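You operate a simulated robot arm through the tools that you are given. There is no shell and no other tool.

Carry out the task below with a simulated two-armed robot. There is one attempt and no reset: what you move stays moved.

JOB
Thread the new reel and feed the strap till the strapper is ready.
Fine: brake arm down, slider in and door shut before you switch on; the feed switch ends on RUN.

Only the result counts: the job must be done as asked and must still hold three seconds after the hand-in. Knocking over, shifting, dropping, spilling or breaking anything else fails it.

ROBOT AND FRAMES
Two 7-joint arms with fingered hands on one trunk, on a carriage that runs on a rail from [172.6, 73.6] to [-0.3, -0.1] (x, y) and turns from -166 to 166 degrees about z. Base frame: it is fixed where the carriage stands at the start and does not move with it; the origin is on the floor, on the carriage's upright axis, x ahead of it, y to its left, z up. Units: cm, degrees, N and s.
The left shoulder is at the start at [7, 18.8, 115], the right one opposite. With the tool pointing down near the work surface each hand reaches from about 10 to 72 cm from the robot's upright axis, wherever it stands, measured 20 degrees to its own side. Places, roughly: blue reel [175, -50, 75]; brake arm [220, 60, 50]; feed switch [210, -10, 130]; green reel [225, 50, 25]; ready lamp [200, -20, 120]; red switch [240, 0, 130]; reel door [230, 60, 40]; tension knob [230, 0, 130]; yellow reel [150, -50, 75]; yellow slider [220, 60, 50]. Payload 4 kg a hand.
The tool frame of a hand sits at the grasp point between the pads (the TCP): z along the fingers, y along the line on which they close. The tips reach 2.6 cm beyond it. The gripper opens to 13.2 cm; its body begins 7.3 cm behind the TCP. The gripper is a hand of 4 fingers: y runs from the thumb to the fingers, the wrist lies at [0, 0, -22.4] in the tool frame, and closing takes about 1.5 s.
Orientation is told as [roll, pitch, yaw] about the base's x, y, z axes, in that order, counted from this pose: with the fingers straight down and closing along the base's y, the tool's x points along the base's -x, its y along +y and its z along -z.

CONTROLS
- The arms move only by the tool play_rows. It takes "left_plan", "right_plan" or both (then of equal length, played together; a hand with none holds still); each is a list of rows, each a list of 6 numbers: the shift along the tool's x, y, z in units of 200 mm (1.0 is 200 mm), then the turn, a rotation vector about the tool's x, y, z in units of 45 degrees (1.0 is 45 degrees). In form: [[x, y, z, rx, ry, rz], ...]. A call has 1 to 20 rows; each row is the pose to reach, as a shift and turn from the pose commanded when the call began, along the tool's axes at that moment. "left_gripper" and "right_gripper" are, for a hand that has rows, the opening, from 0 (shut) to 1 (fully open), set as the call begins (left out, the last holds). A call with a number of a shift or a turn outside -1 to 1 is refused whole. A row lasts 0.2 s, in which the tool goes at most 5 cm and 8.6 degrees; a call with a longer step from one row to the next is refused whole, and so is a gripper value outside its range. A pose out of reach is approached as far as the arm can. The call stops where the force on the tool passes 40 N (or 10 N more than at its start, if that is more) or the arm is blocked; 0.2 s more then pass. Each finger travels about 7.2 cm/s and halts on what it meets, pressing with about 30 N; the grip force reading is that of the motor and also rises with nothing between the fingers. The clock runs only during rows and for 0.2 s after the last one: add rows that repeat a pose to give the fingers time. The reply holds the time, the measured pose of the TCP, the force on the tool along the base axes, the opening and the grip force, in the units named above and with some noise, with the torque about the TCP (base axes, N m) and any sound that the robot's microphone picked up, and new pictures: "pictures" is both (left out), scene, wrist or none (wrist: the cameras of the hands that moved).
- Cameras (640 x 400 px; columns grow to the right, rows downward): "scene" is now at [11.9, 0.78, 136.32]; the picture's right is [0.21, -0.98, 0.00], its down [-0.70, -0.15, -0.70] and it looks along [0.69, 0.15, -0.71] (base axes); focal length 266 px, centre (320, 200). "left" rides on the left gripper at [-7.3, 0.6, -9.4] in its tool frame; the picture's right is [-0.08, -1.00, 0.00], its down [0.78, -0.06, -0.62] and it looks along [0.61, -0.05, 0.79] (tool axes); focal length 230 px, centre (320, 200). "right" rides on the right gripper at [7.3, 0.6, -9.4] in its tool frame; the picture's right is [-0.08, 1.00, 0.00], its down [-0.78, -0.06, -0.62] and it looks along [-0.61, -0.05, 0.79] (tool axes); focal length 230 px, centre (320, 200). There is no depth. A picture from a camera that has moved, and an enlarged one, comes with that camera's place and axes in the base frame and with its lens. The place of the scene camera against the robot may be out by one fixed shift of up to 1.8 cm in any direction.
- move_column(by): slides the trunk up (or, below 0, down) by that many cm; the arms and the scene camera ride with it, the base frame stays. It gives what a move gives, with no picture.
- base_move(legs): drives the robot by 1 to 6 legs, each [ahead, left, turn to the left] in cm, cm and degrees, along the robot's own axes; the way and the turn of a leg run together, so that a leg with both is an arc; at most 150 cm and 180 degrees a leg. The arms and the cameras ride along, it lands a little off, and it stops where it bumps. It keeps to its track: a leg is cut to what the track allows. It gives what a move gives, and a new picture of the scene camera.
- curl_fingers(finger1, finger2, finger3, thumb_bend, hand): sets how far each is bent, from 0 (flat) to 100 (curled in); at 30 the hand is open as for a grip, at 70 the pads meet at the TCP. One left out holds its place. A second passes; each finger stops where it meets its share of the squeeze, and holds until it gets a number again. A gripper value or a shape takes the hand back. It gives what a move gives, with no picture; readings hold the bend of each and the force on the fingers (four entries, about 0 where the hand has none), thumb and palm.
- grasp_type(shape, hand): the hand has 4 fingers and takes this shape, open, in about a second: jaw (thumb against the fingers, like two jaws); tri (thumb and two fingers); tip (a fingertip pinch); poke (one finger out to press); point (the index stretched); flat (the hand flat); cup (the hand cupped); fist (a fist). The gripper value then closes the fingers along that shape, each until it touches; the sizes above hold for jaw. It gives what a move gives, with no picture.
- turn_head(pan, tilt): turns the head with the scene camera to pan (to the left, within 86 degrees either way) and tilt (down, from -29 to 69), counted from straight ahead of the robot. It gives what a move gives, and a new picture of the scene camera.
- inspect(camera, box): a new picture of the part [left, top, right, bottom] of that camera's present view, enlarged. The clock stands still meanwhile.
- hand_in(): hands the job in; it is judged then, once.

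Nothing tells you exact positions but the pictures and the camera data. Unless the task says otherwise, let go and move clear before handing in.

The tools are called as name(argument=value, ...) on one line, values as JSON. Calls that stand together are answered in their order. play_rows: Moves the arms, as the interface text tells. Its arguments: {"type":"object","properties":{"left_plan":{"type":"array"},"left_gripper":{"type":"number"},"right_plan":{"type":"array"},"right_gripper":{"type":"number"},"pictures":{"type":"string","enum":["both","scene","wrist","none"]}},"required":[]} The other tools are called the same way: move_column (by) moves the trunk up or down; grasp_type (shape, hand) gives the hand a shape; curl_fingers (finger1, finger2, finger3, thumb_bend, hand) moves the fingers one by one; base_move (legs) drives the base; turn_head (pan, tilt) turns the head that bears the scene camera; inspect (camera, box) takes an enlarged picture of a part of a camera's view; hand_in () hands the job in.

At the start:

```text
clock: 0.0
left_position: [51.98, 27.13, 68.81]
left_ee_rot: [0.0, 0.1, 0.0]
left_force: [0.1, 0.3, 0.2]
left_ft_torque: [0.01, 0.02, 0.02]
left_gripper_width: 13.17
left_grip_force: 0.1
left_shape: jaw
left_bend: [30.0, 30.0, 30.0, 30.0]
left_finger forces: [0.1, 0.0, 0.0, 0.0, 0.1, 0.0]
right_position: [49.15, -15.87, 76.52]
right_ee_rot: [0.0, 0.1, 0.0]
right_force: [-0.2, -0.1, -0.6]
right_ft_torque: [-0.05, -0.01, 0.01]
right_gripper_width: 13.17
right_grip_force: 0.2
right_shape: jaw
right_bend: [30.0, 30.0, 30.0, 30.0]
right_finger forces: [0.0, 0.0, 0.0, 0.0, 0.1, 0.1]
trunk travel left (down, up): [-62.8, 31.2]
robot x, y, heading: [0.13, 0.18, -0.0]
head pan, tilt (commanded): [12.0, 45.5]
```

scene: 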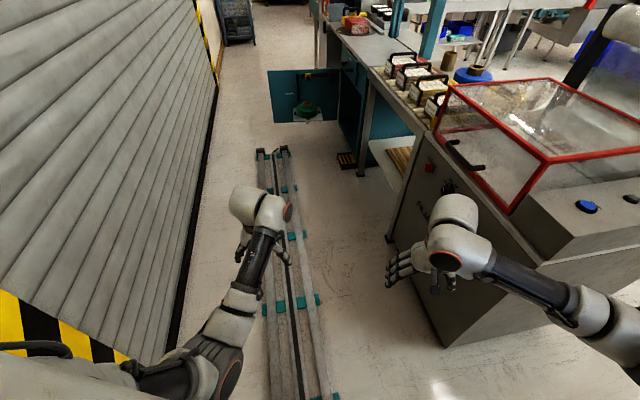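
right: 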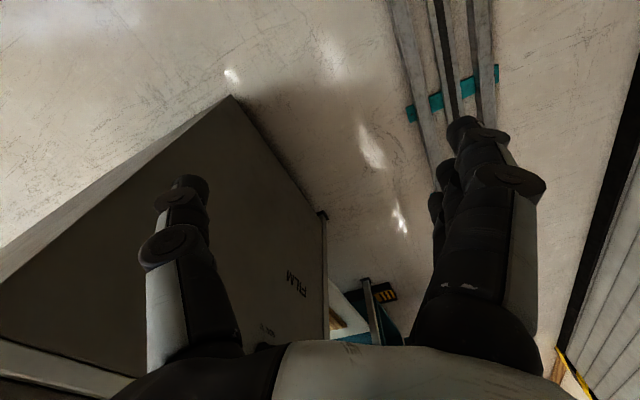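
left: 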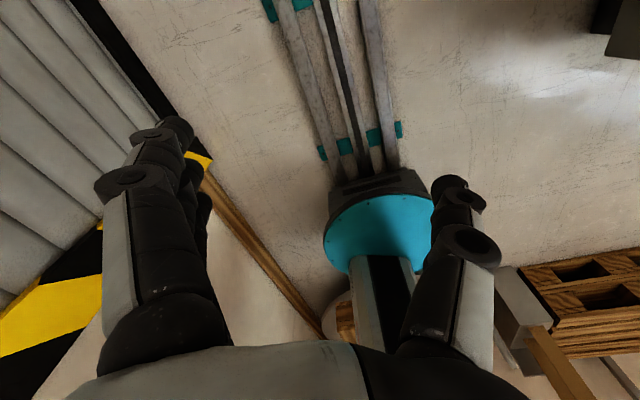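

I see the rail running ahead to a bench, with a teal door swung open and a green reel inside at the far end. I'll look closer at that region before moving anything.

inspect(camera="scene", box=[240, 40, 400, 140])

inspect(camera="scene", box=[340, 0, 540, 125])

turn_head(pan=10, tilt=15)

```text
4.00 times, centred on (320, 90) of scene
camera zoom: at [11.9, 0.78, 136.32], right [0.21, -0.98, 0.0], down [-0.7, -0.15, -0.7], along [0.69, 0.15, -0.71], focal length 1062 px, centre (320, 640)
```

zoom: 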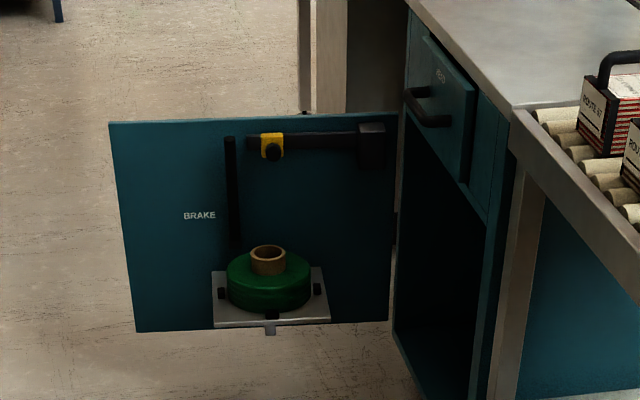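

```text
3.20 times, centred on (440, 62) of scene
camera zoom: at [11.9, 0.78, 136.32], right [0.21, -0.98, 0.0], down [-0.7, -0.15, -0.7], along [0.69, 0.15, -0.71], focal length 850 px, centre (-64, 640)
```

zoom: 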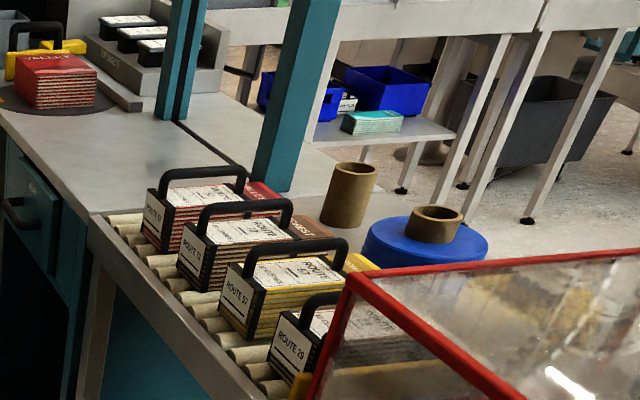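

```text
clock: 1.0
left_position: [52.03, 27.04, 68.79]
left_ee_rot: [0.0, 0.0, 0.0]
left_force: [-0.3, 0.7, -0.3]
left_ft_torque: [0.04, 0.01, 0.0]
left_gripper_width: 13.19
left_grip_force: 0.0
left_shape: jaw
left_bend: [30.0, 30.0, 30.0, 30.0]
left_finger forces: [0.0, 0.1, 0.0, 0.0, 0.0, 0.0]
right_position: [49.19, -15.82, 76.62]
right_ee_rot: [0.0, 0.1, 0.1]
right_force: [-0.9, 0.1, -0.3]
right_ft_torque: [-0.01, 0.01, 0.01]
right_gripper_width: 13.19
right_grip_force: 0.1
right_shape: jaw
right_bend: [30.0, 30.0, 30.0, 30.0]
right_finger forces: [0.0, 0.0, 0.0, 0.0, 0.0, 0.1]
trunk travel left (down, up): [-62.8, 31.2]
robot x, y, heading: [0.17, -0.0, 0.3]
head pan, tilt (commanded): [10.0, 15.0]
camera scene: at [13.19, 0.72, 141.07], right [0.17, -0.98, 0.0], down [-0.26, -0.05, -0.97], along [0.95, 0.17, -0.26], focal length 266 px, centre (320, 200)
```

scene: 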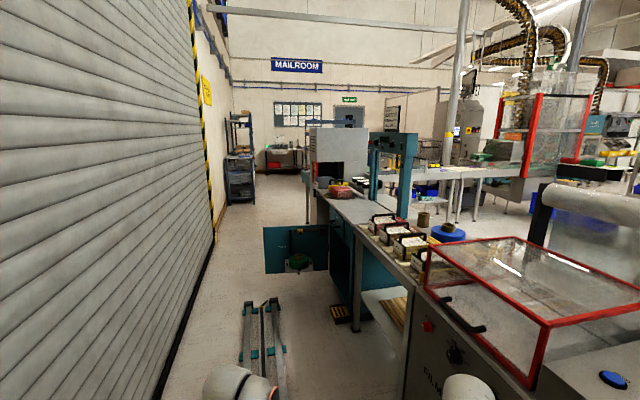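

The bench runs parallel to the rail (about 23° off x) and the open door with the green reel stands across the aisle near the rail end. I'll drive about 100 cm along the rail and look at the machine closer.

base_move(legs=[[92, 39.2, 0]])

turn_head(pan=5, tilt=25)

```text
clock: 6.2
left_position: [144.29, 65.99, 68.74]
left_ee_rot: [-0.1, 0.0, -0.4]
left_force: [-0.3, 0.8, -0.2]
left_ft_torque: [-0.02, 0.01, 0.0]
left_gripper_width: 13.19
left_grip_force: 0.0
left_shape: jaw
left_bend: [30.0, 30.0, 30.0, 30.0]
left_finger forces: [0.1, 0.0, 0.0, 0.1, 0.0, 0.0]
right_position: [141.16, 23.13, 76.49]
right_ee_rot: [0.1, 0.1, -0.4]
right_force: [-0.9, 0.1, 1.0]
right_ft_torque: [0.02, -0.03, -0.03]
right_gripper_width: 13.17
right_grip_force: 0.1
right_shape: jaw
right_bend: [30.0, 30.0, 30.0, 30.0]
right_finger forces: [0.1, 0.0, 0.0, 0.0, 0.1, 0.0]
trunk travel left (down, up): [-62.8, 31.2]
robot x, y, heading: [92.33, 39.54, -0.4]
head pan, tilt (commanded): [10.0, 15.0]
camera scene: at [105.36, 39.94, 141.08], right [0.17, -0.99, 0.0], down [-0.26, -0.04, -0.97], along [0.95, 0.16, -0.26], focal length 266 px, centre (320, 200)
```

scene: 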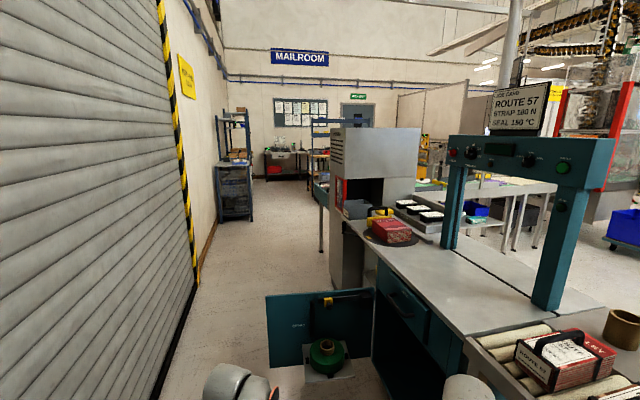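

```text
clock: 6.9
left_position: [144.29, 66.01, 68.77]
left_ee_rot: [-0.1, -0.1, -0.5]
left_force: [-0.9, -0.4, -0.2]
left_ft_torque: [0.0, -0.04, 0.03]
left_gripper_width: 13.21
left_grip_force: 0.0
left_shape: jaw
left_bend: [30.0, 30.0, 30.0, 30.0]
left_finger forces: [0.0, 0.0, 0.1, 0.0, 0.1, 0.0]
right_position: [141.26, 23.12, 76.54]
right_ee_rot: [0.0, 0.0, -0.4]
right_force: [-0.3, 0.3, 0.1]
right_ft_torque: [0.0, 0.01, 0.02]
right_gripper_width: 13.17
right_grip_force: 0.0
right_shape: jaw
right_bend: [30.0, 30.0, 30.0, 30.0]
right_finger forces: [0.0, 0.0, 0.1, 0.0, 0.0, 0.0]
trunk travel left (down, up): [-62.8, 31.2]
robot x, y, heading: [92.1, 39.64, -0.2]
head pan, tilt (commanded): [5.0, 25.0]
camera scene: at [105.31, 39.12, 139.46], right [0.08, -1.0, 0.0], down [-0.42, -0.03, -0.91], along [0.9, 0.07, -0.42], focal length 266 px, centre (320, 200)
```

scene: 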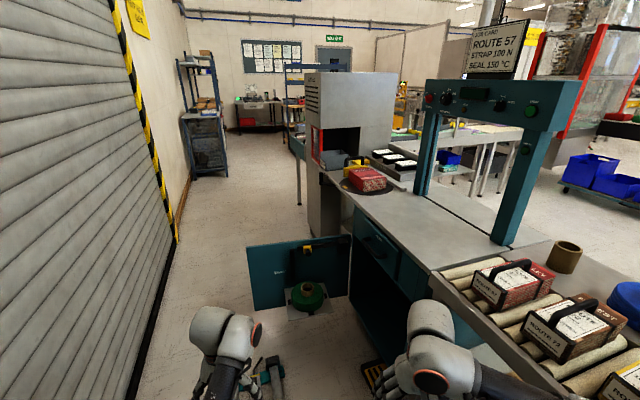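

The arch carries the controls (red switch, display, tension knob, green feed switch, lamp on its right post) and a job card above it. I'll zoom in on the controls, job card and door.

inspect(camera="scene", box=[400, 60, 600, 185])

inspect(camera="scene", box=[440, 10, 540, 85])

inspect(camera="scene", box=[235, 225, 395, 325])

```text
3.20 times, centred on (500, 122) of scene
camera zoom: at [105.31, 39.12, 139.46], right [0.08, -1.0, 0.0], down [-0.42, -0.03, -0.91], along [0.9, 0.07, -0.42], focal length 850 px, centre (-256, 448)
```

zoom: 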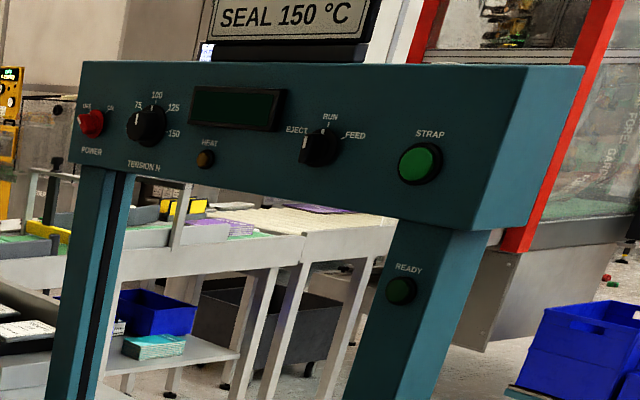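

```text
5.33 times, centred on (490, 48) of scene
camera zoom: at [105.31, 39.12, 139.46], right [0.08, -1.0, 0.0], down [-0.42, -0.03, -0.91], along [0.9, 0.07, -0.42], focal length 1416 px, centre (-587, 1013)
```

zoom: 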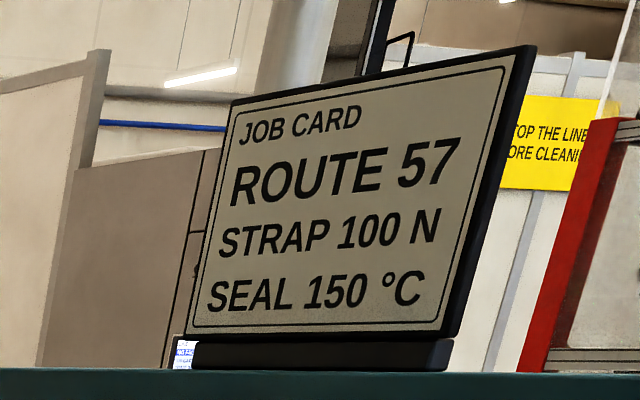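

```text
4.00 times, centred on (315, 275) of scene
camera zoom: at [105.31, 39.12, 139.46], right [0.08, -1.0, 0.0], down [-0.42, -0.03, -0.91], along [0.9, 0.07, -0.42], focal length 1062 px, centre (340, -100)
```

zoom: 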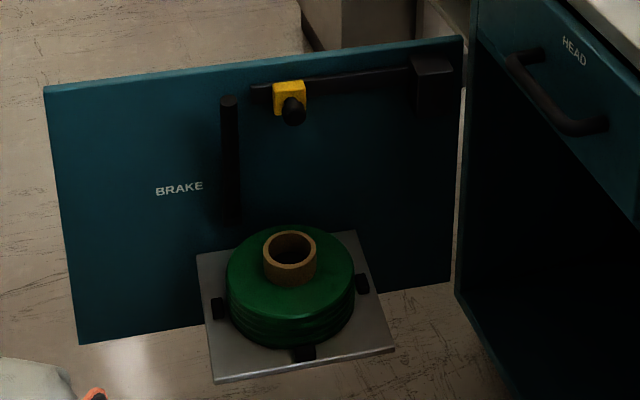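

The arch panel faces the aisle: POWER, TENSION, an EJECT/RUN/FEED selector, a STRAP button and the READY lamp. The door (hinge near [231, 32], top about z 61) carries the reel shelf, a hinged brake arm and the yellow slider on a bar. I'll drive 40 cm closer for a better view.

base_move(legs=[[36.8, 15.7, 0]])

turn_head(pan=10, tilt=42)

inspect(camera="scene", box=[220, 60, 440, 200])

```text
clock: 9.3
left_position: [180.32, 81.98, 68.82]
left_ee_rot: [0.0, -0.1, 0.0]
left_force: [0.6, 0.6, -0.7]
left_ft_torque: [-0.02, 0.01, -0.03]
left_gripper_width: 13.18
left_grip_force: 0.1
left_shape: jaw
left_bend: [30.0, 30.0, 30.0, 30.0]
left_finger forces: [0.0, 0.0, 0.1, 0.0, 0.1, 0.1]
right_position: [177.5, 38.91, 76.49]
right_ee_rot: [0.0, 0.0, 0.0]
right_force: [0.7, -0.6, -0.8]
right_ft_torque: [0.02, 0.01, -0.01]
right_gripper_width: 13.18
right_grip_force: 0.1
right_shape: jaw
right_bend: [30.0, 30.0, 30.0, 30.0]
right_finger forces: [0.1, 0.0, 0.0, 0.0, 0.0, 0.0]
trunk travel left (down, up): [-62.8, 31.2]
robot x, y, heading: [128.68, 54.82, 0.1]
head pan, tilt (commanded): [5.0, 25.0]
camera scene: at [141.62, 54.7, 139.45], right [0.09, -1.0, 0.0], down [-0.42, -0.04, -0.91], along [0.9, 0.08, -0.42], focal length 266 px, centre (320, 200)
```

scene: 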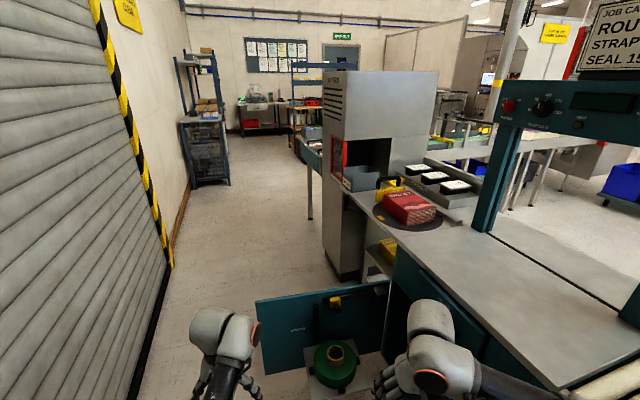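

```text
clock: 10.2
left_position: [180.33, 81.86, 68.73]
left_ee_rot: [0.0, 0.0, 0.0]
left_force: [-0.5, -0.1, 0.2]
left_ft_torque: [-0.06, -0.01, -0.01]
left_gripper_width: 13.19
left_grip_force: 0.0
left_shape: jaw
left_bend: [30.0, 30.0, 30.0, 30.0]
left_finger forces: [0.1, 0.0, 0.0, 0.1, 0.1, 0.0]
right_position: [177.67, 38.87, 76.45]
right_ee_rot: [-0.1, 0.0, 0.0]
right_force: [-0.9, 0.3, 1.0]
right_ft_torque: [0.0, -0.01, 0.04]
right_gripper_width: 13.17
right_grip_force: 0.0
right_shape: jaw
right_bend: [30.0, 30.0, 30.0, 30.0]
right_finger forces: [0.1, 0.0, 0.0, 0.0, 0.1, 0.0]
trunk travel left (down, up): [-62.8, 31.2]
robot x, y, heading: [128.47, 54.64, 0.1]
head pan, tilt (commanded): [10.0, 42.0]
camera scene: at [140.63, 55.33, 136.84], right [0.17, -0.98, 0.0], down [-0.66, -0.12, -0.74], along [0.73, 0.13, -0.67], focal length 266 px, centre (320, 200)
```

scene: 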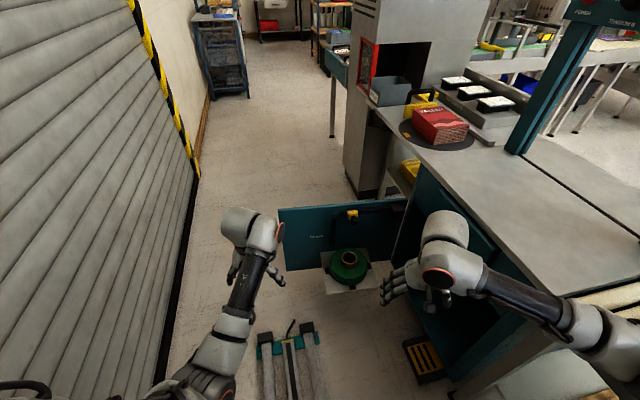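

```text
2.86 times, centred on (330, 130) of scene
camera zoom: at [140.63, 55.33, 136.84], right [0.17, -0.98, 0.0], down [-0.66, -0.12, -0.74], along [0.73, 0.13, -0.67], focal length 758 px, centre (291, 400)
```

zoom: 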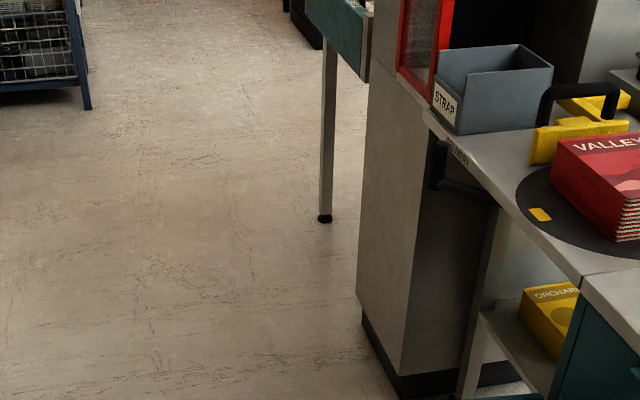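

inspect(camera="scene", box=[270, 190, 430, 300])

inspect(camera="scene", box=[320, 195, 420, 260])

```text
3.64 times, centred on (350, 245) of scene
camera zoom: at [140.63, 55.33, 136.84], right [0.17, -0.98, 0.0], down [-0.66, -0.12, -0.74], along [0.73, 0.13, -0.67], focal length 965 px, centre (211, 36)
```

zoom: 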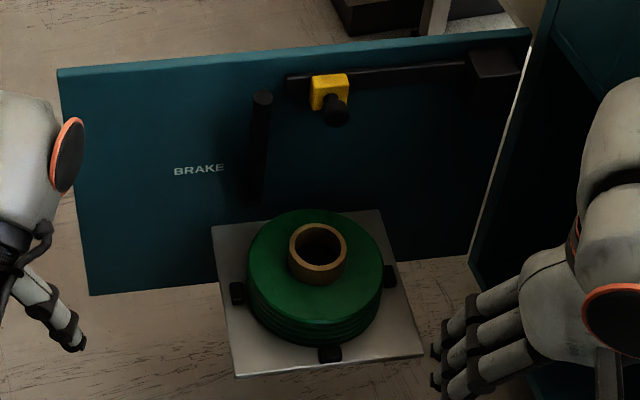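

```text
6.15 times, centred on (370, 228) of scene
camera zoom: at [140.63, 55.33, 136.84], right [0.17, -0.98, 0.0], down [-0.66, -0.12, -0.74], along [0.73, 0.13, -0.67], focal length 1634 px, centre (12, 31)
```

zoom: 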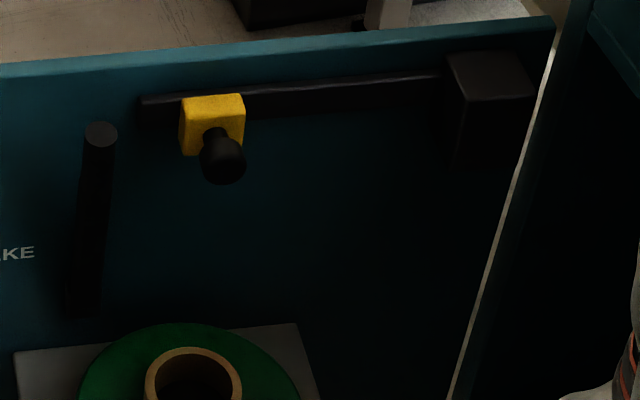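

The brake arm is a bar hinged low on the door, leaning slightly out at its top (about [215, 62, 60]), with the reel below it. The yellow slider has a knob and slides toward the block near the hinge. I'll turn the robot 15° left and drive on, so the right hand reaches the brake arm.

base_move(legs=[[0, 0, 15], [28.1, 4.0, 0]])

turn_head(pan=-10, tilt=55)

```text
clock: 13.0
left_position: [197.66, 105.55, 68.74]
left_ee_rot: [0.0, -0.1, 14.9]
left_force: [0.6, 0.2, 0.1]
left_ft_torque: [0.0, 0.05, 0.01]
left_gripper_width: 13.17
left_grip_force: 0.1
left_shape: jaw
left_bend: [30.0, 30.0, 30.0, 30.0]
left_finger forces: [0.1, 0.0, 0.1, 0.1, 0.0, 0.1]
right_position: [206.15, 63.3, 76.58]
right_ee_rot: [0.0, -0.1, 15.0]
right_force: [0.6, 0.2, 0.4]
right_ft_torque: [-0.01, 0.03, 0.02]
right_gripper_width: 13.18
right_grip_force: 0.1
right_shape: jaw
right_bend: [30.0, 30.0, 30.0, 30.0]
right_finger forces: [0.0, 0.0, 0.0, 0.1, 0.1, 0.1]
trunk travel left (down, up): [-62.8, 31.2]
robot x, y, heading: [154.57, 65.89, 14.9]
head pan, tilt (commanded): [10.0, 42.0]
camera scene: at [165.93, 69.85, 136.82], right [0.42, -0.91, 0.0], down [-0.61, -0.28, -0.74], along [0.67, 0.31, -0.67], focal length 266 px, centre (320, 200)
```

scene: 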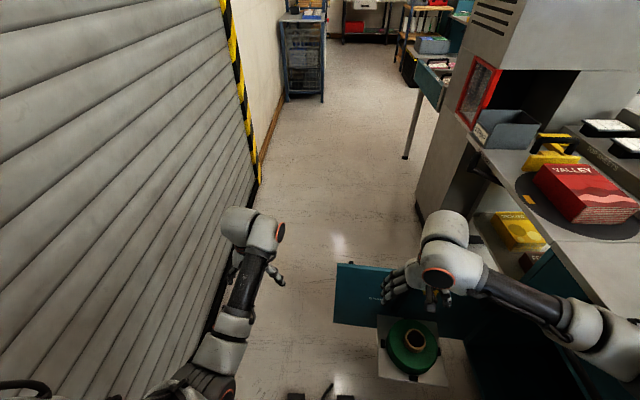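

```text
clock: 13.8
left_position: [197.7, 105.44, 68.74]
left_ee_rot: [-0.1, 0.0, 14.9]
left_force: [-0.1, 0.2, 0.3]
left_ft_torque: [-0.01, 0.03, 0.02]
left_gripper_width: 13.17
left_grip_force: 0.1
left_shape: jaw
left_bend: [30.0, 30.0, 30.0, 30.0]
left_finger forces: [0.0, 0.1, 0.1, 0.0, 0.1, 0.1]
right_position: [206.12, 63.26, 76.49]
right_ee_rot: [0.1, 0.0, 15.0]
right_force: [0.4, 0.3, 0.2]
right_ft_torque: [-0.02, 0.02, 0.02]
right_gripper_width: 13.22
right_grip_force: 0.1
right_shape: jaw
right_bend: [30.0, 30.0, 30.0, 30.0]
right_finger forces: [0.1, 0.0, 0.1, 0.0, 0.1, 0.0]
trunk travel left (down, up): [-62.8, 31.2]
robot x, y, heading: [154.83, 66.18, 14.8]
head pan, tilt (commanded): [-10.0, 55.0]
camera scene: at [165.48, 66.93, 135.06], right [0.09, -1.0, 0.0], down [-0.82, -0.07, -0.57], along [0.57, 0.05, -0.82], focal length 266 px, centre (320, 200)
```

scene: 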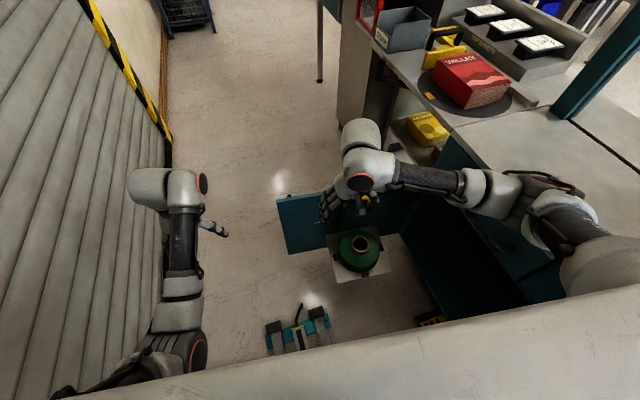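

The right hand hovers above the brake arm and blocks the scene view. I'll check the right wrist camera.

inspect(camera="right", box=[0, 0, 640, 400])

inspect(camera="scene", box=[270, 150, 430, 250])

```text
1.00 times, centred on (320, 200) of right (not enlarged: the box is as wide or as high as the picture)
camera zoom: at [198.85, 61.85, 85.89], right [-0.18, 0.98, 0.0], down [0.77, 0.14, 0.62], along [0.61, 0.11, -0.79], focal length 230 px, centre (320, 200)
```

zoom: 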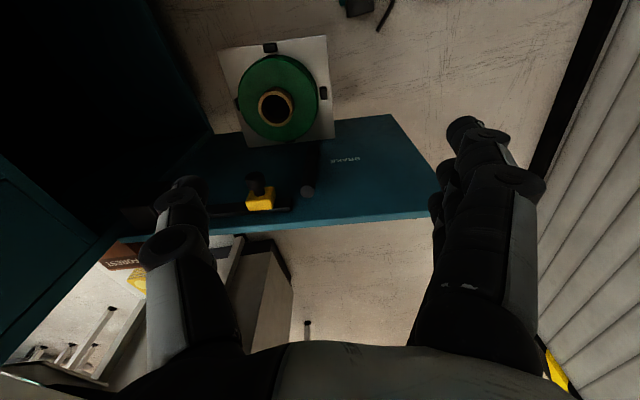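

```text
4.00 times, centred on (350, 200) of scene
camera zoom: at [165.48, 66.93, 135.06], right [0.09, -1.0, 0.0], down [-0.82, -0.07, -0.57], along [0.57, 0.05, -0.82], focal length 1062 px, centre (200, 200)
```

zoom: 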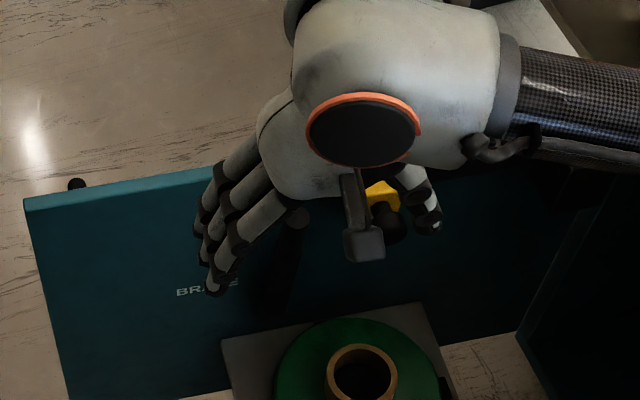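

From wrist-camera rays the brake arm's top is at about [217, 63.4, 60], so the scene camera reads roughly 1.7 cm short in x and 1 cm short in y. I'll half-close the right hand and shift it forward above the arm, staying high, then look again.

play_rows(right_plan=[[-0.12, -0.06, 0, 0, 0, 0], [-0.24, -0.12, 0, 0, 0, 0], [-0.3, -0.135, 0, 0, 0, 0.02], [-0.3, -0.135, 0, 0, 0, 0.04], [-0.3, -0.135, 0, 0, 0, 0.04]], right_gripper=0.5, pictures="both")

```text
clock: 15.0
left_position: [197.69, 105.47, 68.71]
left_ee_rot: [0.0, 0.0, 14.9]
left_force: [0.3, -0.2, -0.3]
left_ft_torque: [0.03, 0.04, -0.03]
left_gripper_width: 13.19
left_grip_force: 0.1
left_shape: jaw
left_bend: [30.0, 30.0, 30.0, 30.0]
left_finger forces: [0.1, 0.0, 0.0, 0.1, 0.0, 0.1]
right_position: [212.7, 62.04, 76.54]
right_ee_rot: [0.1, 0.1, 13.2]
right_force: [-0.1, 0.3, 0.0]
right_ft_torque: [0.0, -0.01, 0.02]
right_gripper_width: 6.68
right_grip_force: 0.0
right_shape: jaw
right_bend: [73.0, 73.0, 73.0, 70.0]
right_finger forces: [0.0, 0.0, 0.1, 0.0, 0.0, 0.1]
trunk travel left (down, up): [-62.8, 31.2]
robot x, y, heading: [154.43, 65.82, 14.8]
head pan, tilt (commanded): [-10.0, 55.0]
camera scene: at [165.5, 66.93, 135.05], right [0.09, -1.0, 0.0], down [-0.82, -0.07, -0.57], along [0.57, 0.05, -0.82], focal length 266 px, centre (320, 200)
camera right: at [205.29, 60.95, 85.92], right [-0.15, 0.99, 0.0], down [0.78, 0.12, 0.62], along [0.61, 0.09, -0.79], focal length 230 px, centre (320, 200)
```

scene: 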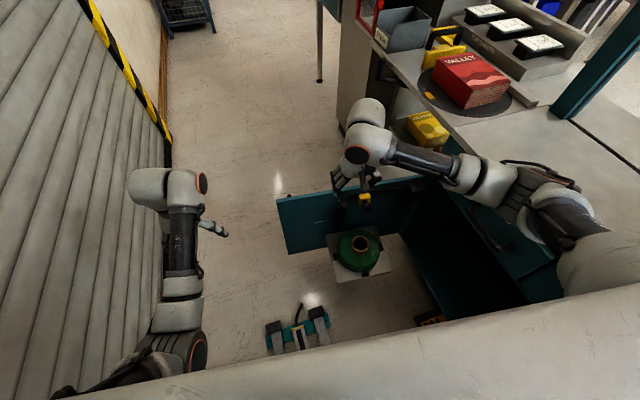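
right: 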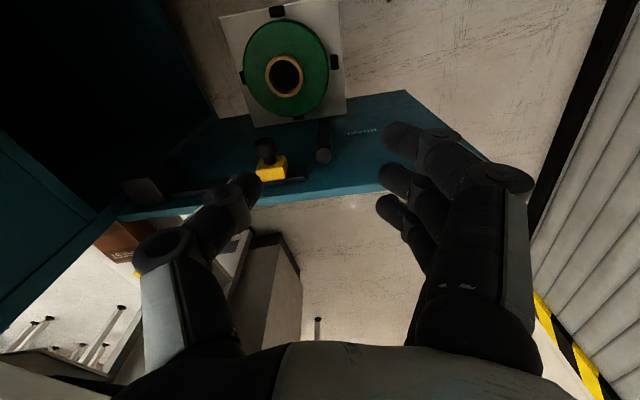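

Triangulating with the wrist camera puts the brake-arm top near [219.5, 63.6, 57] and the core top near [214.5, 55.5, 37]. I'll align the yaw with the door and come down partway for a closer look.

play_rows(right_plan=[[-0.08, 0.0, 0.1, 0, 0, -0.03], [-0.16, 0.01, 0.2, 0, 0, -0.06], [-0.2, 0.015, 0.3, 0, 0, -0.085], [-0.2, 0.015, 0.4, 0, 0, -0.085], [-0.2, 0.015, 0.4, 0, 0, -0.085]], pictures="both")

inspect(camera="scene", box=[290, 150, 430, 240])

```text
clock: 16.2
left_position: [197.71, 105.47, 68.7]
left_ee_rot: [0.0, 0.0, 14.9]
left_force: [-0.1, 0.5, 0.4]
left_ft_torque: [0.0, 0.02, 0.01]
left_gripper_width: 13.16
left_grip_force: 0.0
left_shape: jaw
left_bend: [30.0, 30.0, 30.0, 30.0]
left_finger forces: [0.0, 0.1, 0.0, 0.1, 0.0, 0.0]
right_position: [216.45, 63.42, 68.6]
right_ee_rot: [0.0, 0.1, 17.1]
right_force: [-0.3, -0.3, 0.2]
right_ft_torque: [0.01, -0.01, -0.01]
right_gripper_width: 6.68
right_grip_force: 0.1
right_shape: jaw
right_bend: [73.0, 73.0, 73.0, 70.0]
right_finger forces: [0.0, 0.1, 0.0, 0.0, 0.0, 0.0]
trunk travel left (down, up): [-62.8, 31.2]
robot x, y, heading: [154.67, 65.97, 15.0]
head pan, tilt (commanded): [-10.0, 55.0]
camera scene: at [165.48, 66.93, 135.06], right [0.09, -1.0, 0.0], down [-0.82, -0.07, -0.57], along [0.57, 0.05, -0.82], focal length 266 px, centre (320, 200)
camera right: at [209.24, 61.8, 77.86], right [-0.22, 0.98, 0.0], down [0.77, 0.17, 0.62], along [0.6, 0.13, -0.79], focal length 230 px, centre (320, 200)
```

scene: 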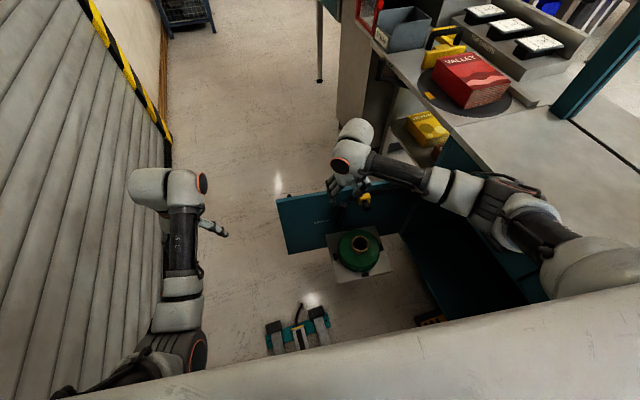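
right: 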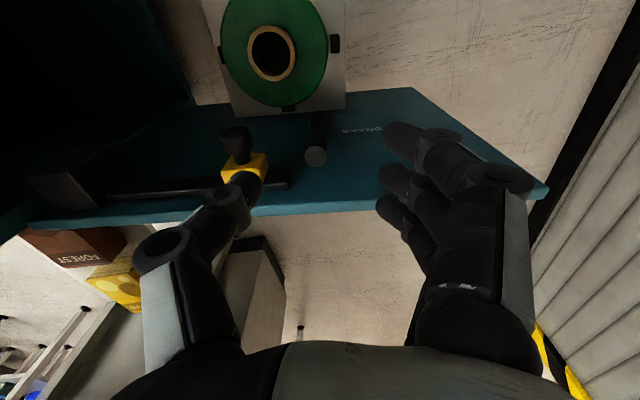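

```text
4.44 times, centred on (360, 195) of scene
camera zoom: at [165.48, 66.93, 135.06], right [0.09, -1.0, 0.0], down [-0.82, -0.07, -0.57], along [0.57, 0.05, -0.82], focal length 1180 px, centre (142, 222)
```

zoom: 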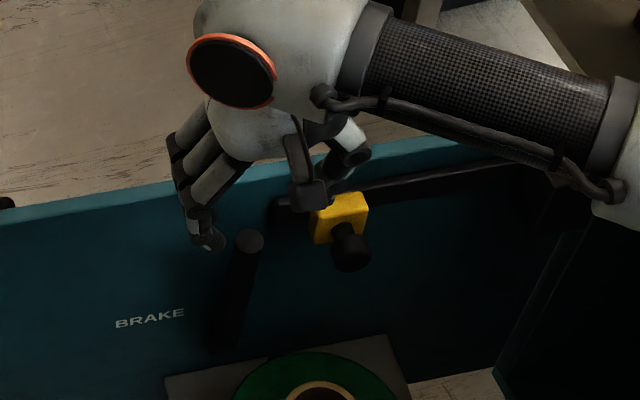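

The cap of the brake arm is at about [220, 63.7, 56.4], roughly 3.5 cm in front of the door. I'll narrow the grip a little and stop just above the cap to check alignment.

play_rows(right_plan=[[-0.1, -0.03, 0.05, 0, 0, 0], [-0.16, -0.045, 0.15, 0, 0, 0], [-0.163, -0.045, 0.27, 0, 0, 0], [-0.163, -0.045, 0.38, 0, 0, 0], [-0.163, -0.045, 0.42, 0, 0, 0], [-0.163, -0.045, 0.42, 0, 0, 0]], right_gripper=0.42, pictures="both")

inspect(camera="scene", box=[290, 150, 430, 240])

```text
clock: 17.6
left_position: [197.72, 105.53, 68.69]
left_ee_rot: [0.0, 0.0, 15.0]
left_force: [-0.1, -0.1, 0.2]
left_ft_torque: [0.03, 0.02, 0.01]
left_gripper_width: 13.18
left_grip_force: 0.1
left_shape: jaw
left_bend: [30.0, 30.0, 30.0, 30.0]
left_finger forces: [0.0, 0.1, 0.1, 0.1, 0.0, 0.0]
right_position: [219.95, 63.5, 60.15]
right_ee_rot: [0.0, -0.1, 17.0]
right_force: [0.0, -0.3, 1.1]
right_ft_torque: [0.0, -0.03, -0.01]
right_gripper_width: 5.6
right_grip_force: 0.0
right_shape: jaw
right_bend: [73.0, 73.0, 73.0, 70.0]
right_finger forces: [0.1, 0.0, 0.0, 0.1, 0.0, 0.0]
trunk travel left (down, up): [-62.8, 31.2]
robot x, y, heading: [154.05, 65.86, 15.0]
head pan, tilt (commanded): [-10.0, 55.0]
camera scene: at [165.49, 66.93, 135.05], right [0.09, -1.0, 0.0], down [-0.82, -0.07, -0.57], along [0.57, 0.05, -0.82], focal length 266 px, centre (320, 200)
camera right: at [212.7, 61.81, 69.5], right [-0.22, 0.98, 0.0], down [0.77, 0.17, 0.62], along [0.6, 0.13, -0.79], focal length 230 px, centre (320, 200)
```

scene: 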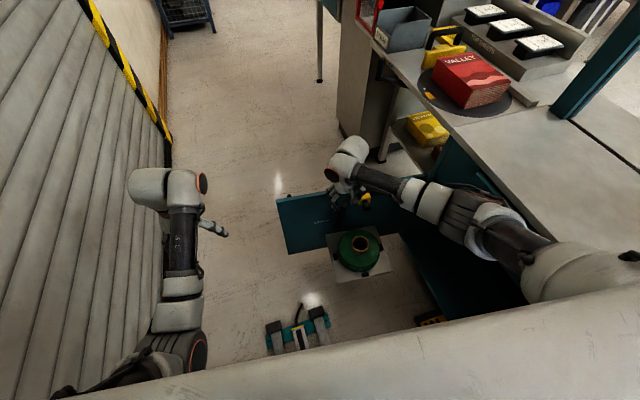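
right: 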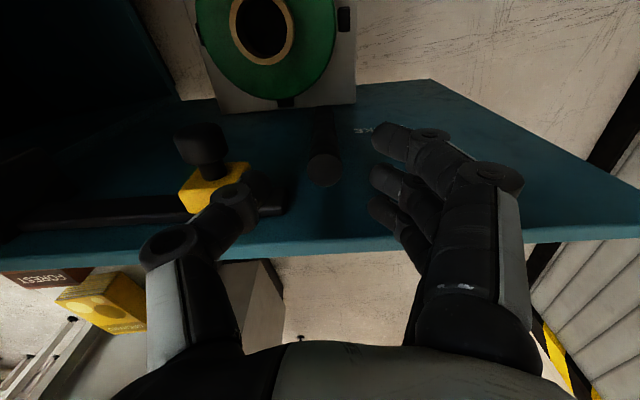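

```text
4.44 times, centred on (360, 195) of scene
camera zoom: at [165.49, 66.93, 135.05], right [0.09, -1.0, 0.0], down [-0.82, -0.07, -0.57], along [0.57, 0.05, -0.82], focal length 1180 px, centre (142, 222)
```

zoom: 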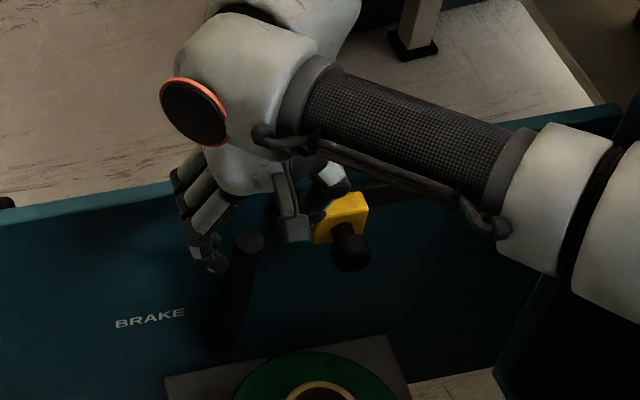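

The arm is centred between the fingers, but the thumb knuckle would foul the slider on the way down. I'll push the slider in first: its knob is at about [221, 55.3, 55]. I'll lift, shift right above the knob and check.

play_rows(right_plan=[[0, 0, -0.15, 0, 0, 0], [0.03, -0.13, -0.15, 0, 0, 0], [0.06, -0.26, -0.15, 0, 0, 0], [0.07, -0.38, -0.15, 0, 0, 0], [0.07, -0.41, -0.1, 0, 0, 0], [0.07, -0.41, -0.1, 0, 0, 0]], pictures="both")

inspect(camera="scene", box=[290, 150, 430, 240])

```text
clock: 19.0
left_position: [197.55, 105.56, 68.73]
left_ee_rot: [0.0, 0.0, 14.9]
left_force: [-0.3, -0.4, 0.3]
left_ft_torque: [0.02, 0.04, -0.01]
left_gripper_width: 13.18
left_grip_force: 0.2
left_shape: jaw
left_bend: [30.0, 30.0, 30.0, 30.0]
left_finger forces: [0.0, 0.1, 0.0, 0.1, 0.0, 0.0]
right_position: [220.98, 55.27, 61.91]
right_ee_rot: [0.0, 0.0, 16.9]
right_force: [-0.6, 0.6, -0.4]
right_ft_torque: [-0.01, 0.0, 0.04]
right_gripper_width: 5.6
right_grip_force: 0.0
right_shape: jaw
right_bend: [73.0, 73.0, 73.0, 70.0]
right_finger forces: [0.1, 0.0, 0.0, 0.0, 0.1, 0.0]
trunk travel left (down, up): [-62.8, 31.2]
robot x, y, heading: [154.51, 65.9, 14.9]
head pan, tilt (commanded): [-10.0, 55.0]
camera scene: at [165.48, 66.91, 135.06], right [0.09, -1.0, 0.0], down [-0.82, -0.07, -0.57], along [0.57, 0.05, -0.82], focal length 266 px, centre (320, 200)
camera right: at [213.73, 53.54, 71.37], right [-0.22, 0.98, 0.0], down [0.77, 0.17, 0.62], along [0.6, 0.13, -0.79], focal length 230 px, centre (320, 200)
```

scene: 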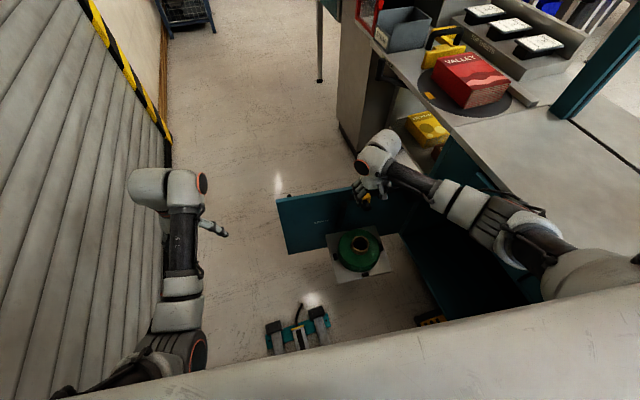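
right: 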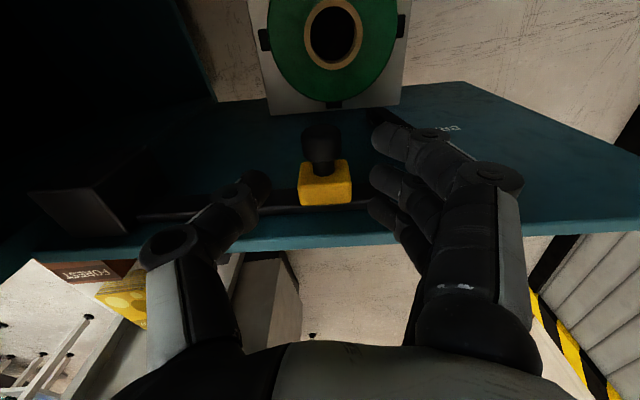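

```text
4.44 times, centred on (360, 195) of scene
camera zoom: at [165.48, 66.91, 135.06], right [0.09, -1.0, 0.0], down [-0.82, -0.07, -0.57], along [0.57, 0.05, -0.82], focal length 1180 px, centre (142, 222)
```

zoom: 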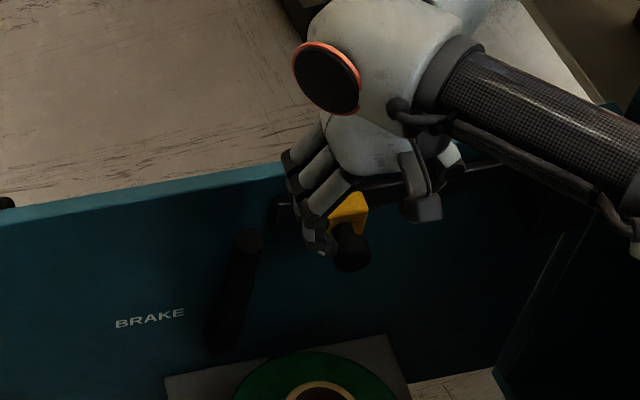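

The knob is centred between the fingers. I'll lower the hand around it.

play_rows(right_plan=[[0, 0, 0.1, 0, 0, 0], [0, 0, 0.2, 0, 0, 0], [0, 0, 0.28, 0, 0, 0], [0, 0, 0.34, 0, 0, 0], [0, 0, 0.34, 0, 0, 0]], pictures="both")

inspect(camera="scene", box=[290, 150, 430, 240])

```text
clock: 20.2
left_position: [197.69, 105.55, 68.8]
left_ee_rot: [0.0, 0.0, 15.0]
left_force: [0.9, -0.4, -0.4]
left_ft_torque: [0.01, 0.0, -0.01]
left_gripper_width: 13.17
left_grip_force: 0.1
left_shape: jaw
left_bend: [30.0, 30.0, 30.0, 30.0]
left_finger forces: [0.0, 0.0, 0.1, 0.0, 0.0, 0.0]
right_position: [220.8, 55.2, 55.39]
right_ee_rot: [0.0, 0.0, 17.1]
right_force: [-0.6, 0.8, -0.8]
right_ft_torque: [0.02, 0.01, -0.02]
right_gripper_width: 5.62
right_grip_force: 0.1
right_shape: jaw
right_bend: [73.0, 73.0, 73.0, 70.0]
right_finger forces: [0.1, 0.0, 0.0, 0.0, 0.0, 0.0]
trunk travel left (down, up): [-62.8, 31.2]
robot x, y, heading: [154.51, 66.12, 14.8]
head pan, tilt (commanded): [-10.0, 55.0]
camera scene: at [165.49, 66.92, 135.06], right [0.09, -1.0, 0.0], down [-0.82, -0.07, -0.57], along [0.57, 0.05, -0.82], focal length 266 px, centre (320, 200)
camera right: at [213.64, 53.52, 64.69], right [-0.22, 0.98, 0.0], down [0.77, 0.17, 0.62], along [0.6, 0.13, -0.79], focal length 230 px, centre (320, 200)
```

scene: 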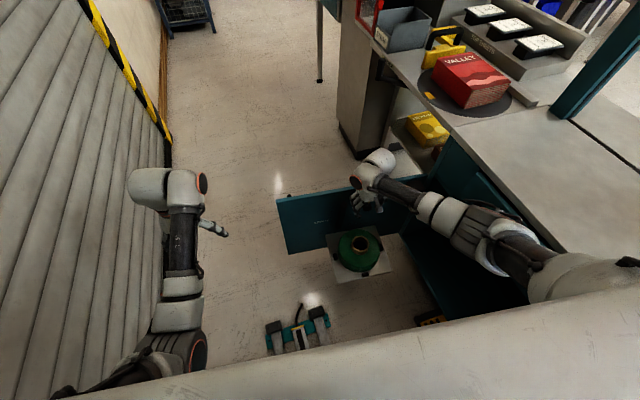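
right: 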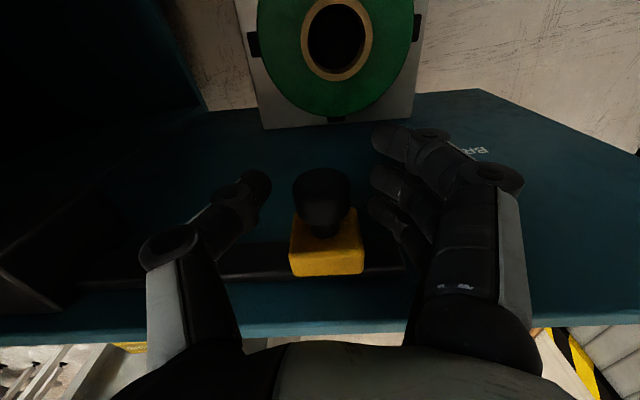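

```text
4.44 times, centred on (360, 195) of scene
camera zoom: at [165.49, 66.92, 135.06], right [0.09, -1.0, 0.0], down [-0.82, -0.07, -0.57], along [0.57, 0.05, -0.82], focal length 1180 px, centre (142, 222)
```

zoom: 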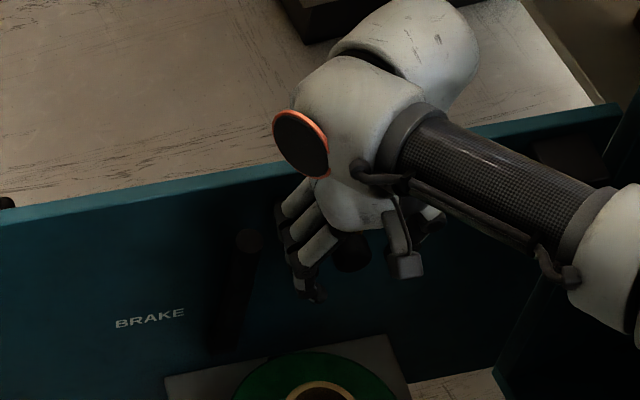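

The knob sits between fingers and thumb, with the hand 5 cm off the door. I'll pull back 2 cm so the thumb clears the block near the hinge, then push the knob toward the hinge with the fingers.

play_rows(right_plan=[[0.06, 0, 0, 0, 0, 0], [0.105, 0, 0, 0, 0, 0], [0.105, -0.06, 0, 0, 0, 0], [0.105, -0.12, 0, 0, 0, 0], [0.105, -0.18, 0, 0, 0, 0], [0.105, -0.24, 0, 0, 0, 0], [0.105, -0.3, 0, 0, 0, 0], [0.105, -0.3, 0, 0, 0, 0]], pictures="both")

inspect(camera="scene", box=[290, 150, 450, 250])

```text
clock: 22.0
left_position: [197.65, 105.52, 68.75]
left_ee_rot: [0.0, -0.1, 14.9]
left_force: [0.3, -0.6, -0.4]
left_ft_torque: [0.0, -0.02, -0.03]
left_gripper_width: 13.17
left_grip_force: 0.1
left_shape: jaw
left_bend: [30.0, 30.0, 30.0, 30.0]
left_finger forces: [0.0, 0.0, 0.0, 0.0, 0.0, 0.0]
right_position: [220.66, 48.93, 55.21]
right_ee_rot: [0.0, 0.0, 16.9]
right_force: [-1.3, 0.0, -0.4]
right_ft_torque: [-0.01, -0.01, 0.05]
right_gripper_width: 5.73
right_grip_force: 0.2
right_shape: jaw
right_bend: [73.0, 73.0, 73.0, 70.0]
right_finger forces: [0.0, 0.0, 1.1, 0.0, 0.0, 0.0]
trunk travel left (down, up): [-62.8, 31.2]
robot x, y, heading: [154.37, 65.58, 14.9]
head pan, tilt (commanded): [-10.0, 55.0]
camera scene: at [165.49, 66.95, 135.05], right [0.09, -1.0, 0.0], down [-0.82, -0.07, -0.57], along [0.57, 0.05, -0.82], focal length 266 px, centre (320, 200)
camera right: at [213.39, 47.26, 64.65], right [-0.22, 0.98, 0.0], down [0.77, 0.17, 0.62], along [0.6, 0.13, -0.79], focal length 230 px, centre (320, 200)
```

scene: 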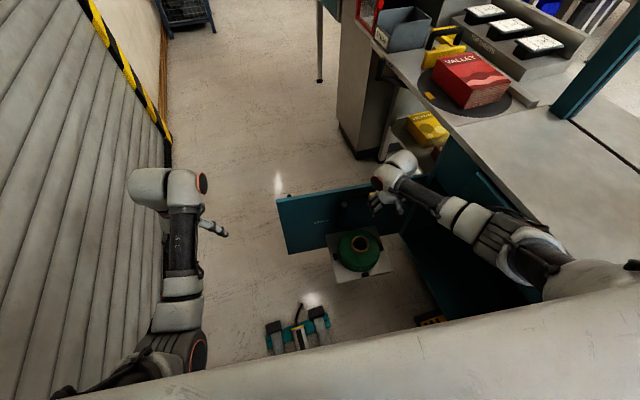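
right: 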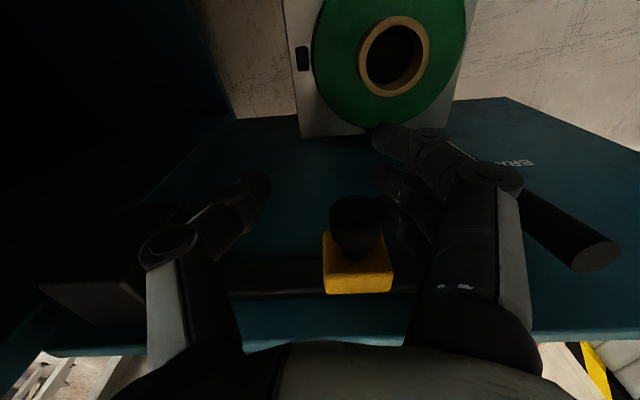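

```text
4.00 times, centred on (370, 200) of scene
camera zoom: at [165.49, 66.95, 135.05], right [0.09, -1.0, 0.0], down [-0.82, -0.07, -0.57], along [0.57, 0.05, -0.82], focal length 1062 px, centre (120, 200)
```

zoom: 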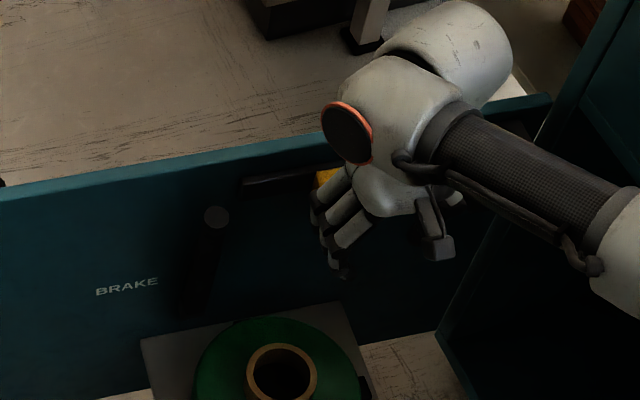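

The slider is following along its bar. I'll keep pushing toward the hinge.

play_rows(right_plan=[[0, -0.06, 0, 0, 0, 0], [0, -0.12, 0, 0, 0, 0], [0, -0.18, 0, 0, 0, 0], [0, -0.24, 0, 0, 0, 0], [0, -0.3, 0, 0, 0, 0], [0, -0.3, 0, 0, 0, 0]], pictures="both")

inspect(camera="scene", box=[290, 150, 450, 250])

```text
clock: 23.4
left_position: [197.67, 105.48, 68.63]
left_ee_rot: [0.0, 0.0, 14.8]
left_force: [0.1, 0.1, 0.5]
left_ft_torque: [0.01, 0.01, -0.01]
left_gripper_width: 13.18
left_grip_force: 0.0
left_shape: jaw
left_bend: [30.0, 30.0, 30.0, 30.0]
left_finger forces: [0.0, 0.1, 0.1, 0.0, 0.1, 0.1]
right_position: [222.3, 43.09, 55.38]
right_ee_rot: [-0.1, 0.1, 17.0]
right_force: [-0.5, 0.5, -1.6]
right_ft_torque: [-0.02, 0.0, 0.03]
right_gripper_width: 5.69
right_grip_force: 0.0
right_shape: jaw
right_bend: [73.0, 73.0, 73.0, 70.0]
right_finger forces: [0.1, 0.0, 1.4, 0.1, 0.0, 0.0]
trunk travel left (down, up): [-62.8, 31.2]
robot x, y, heading: [154.29, 65.99, 14.8]
head pan, tilt (commanded): [-10.0, 55.0]
camera scene: at [165.51, 66.94, 135.05], right [0.09, -1.0, 0.0], down [-0.82, -0.07, -0.57], along [0.57, 0.05, -0.82], focal length 266 px, centre (320, 200)
camera right: at [215.13, 41.42, 64.68], right [-0.22, 0.98, 0.0], down [0.77, 0.17, 0.62], along [0.6, 0.13, -0.79], focal length 230 px, centre (320, 200)
```

scene: 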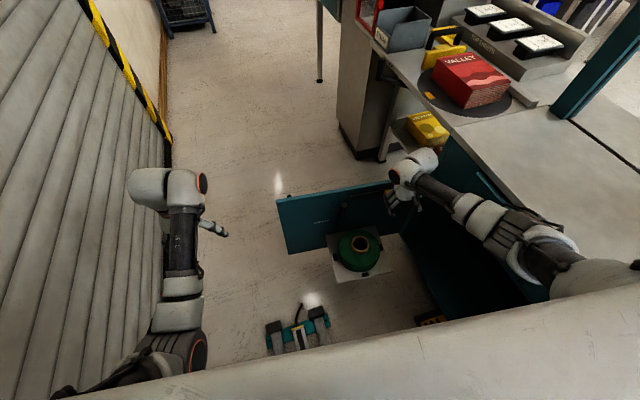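
right: 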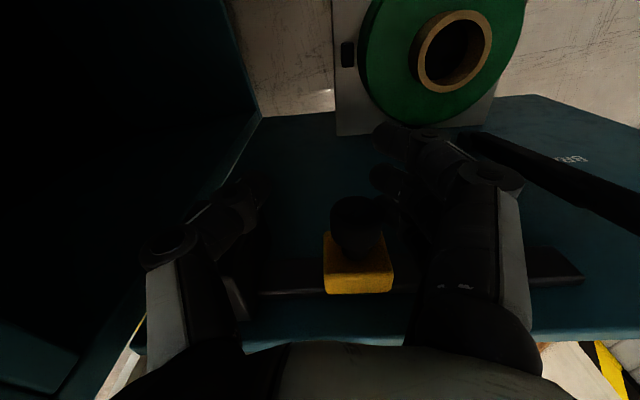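

```text
4.00 times, centred on (370, 200) of scene
camera zoom: at [165.51, 66.94, 135.05], right [0.09, -1.0, 0.0], down [-0.82, -0.07, -0.57], along [0.57, 0.05, -0.82], focal length 1062 px, centre (120, 200)
```

zoom: 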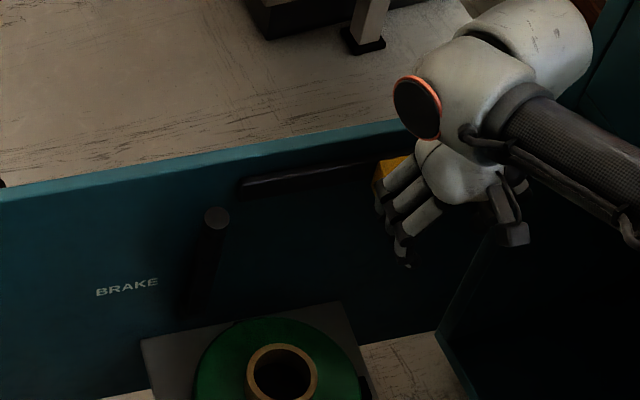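

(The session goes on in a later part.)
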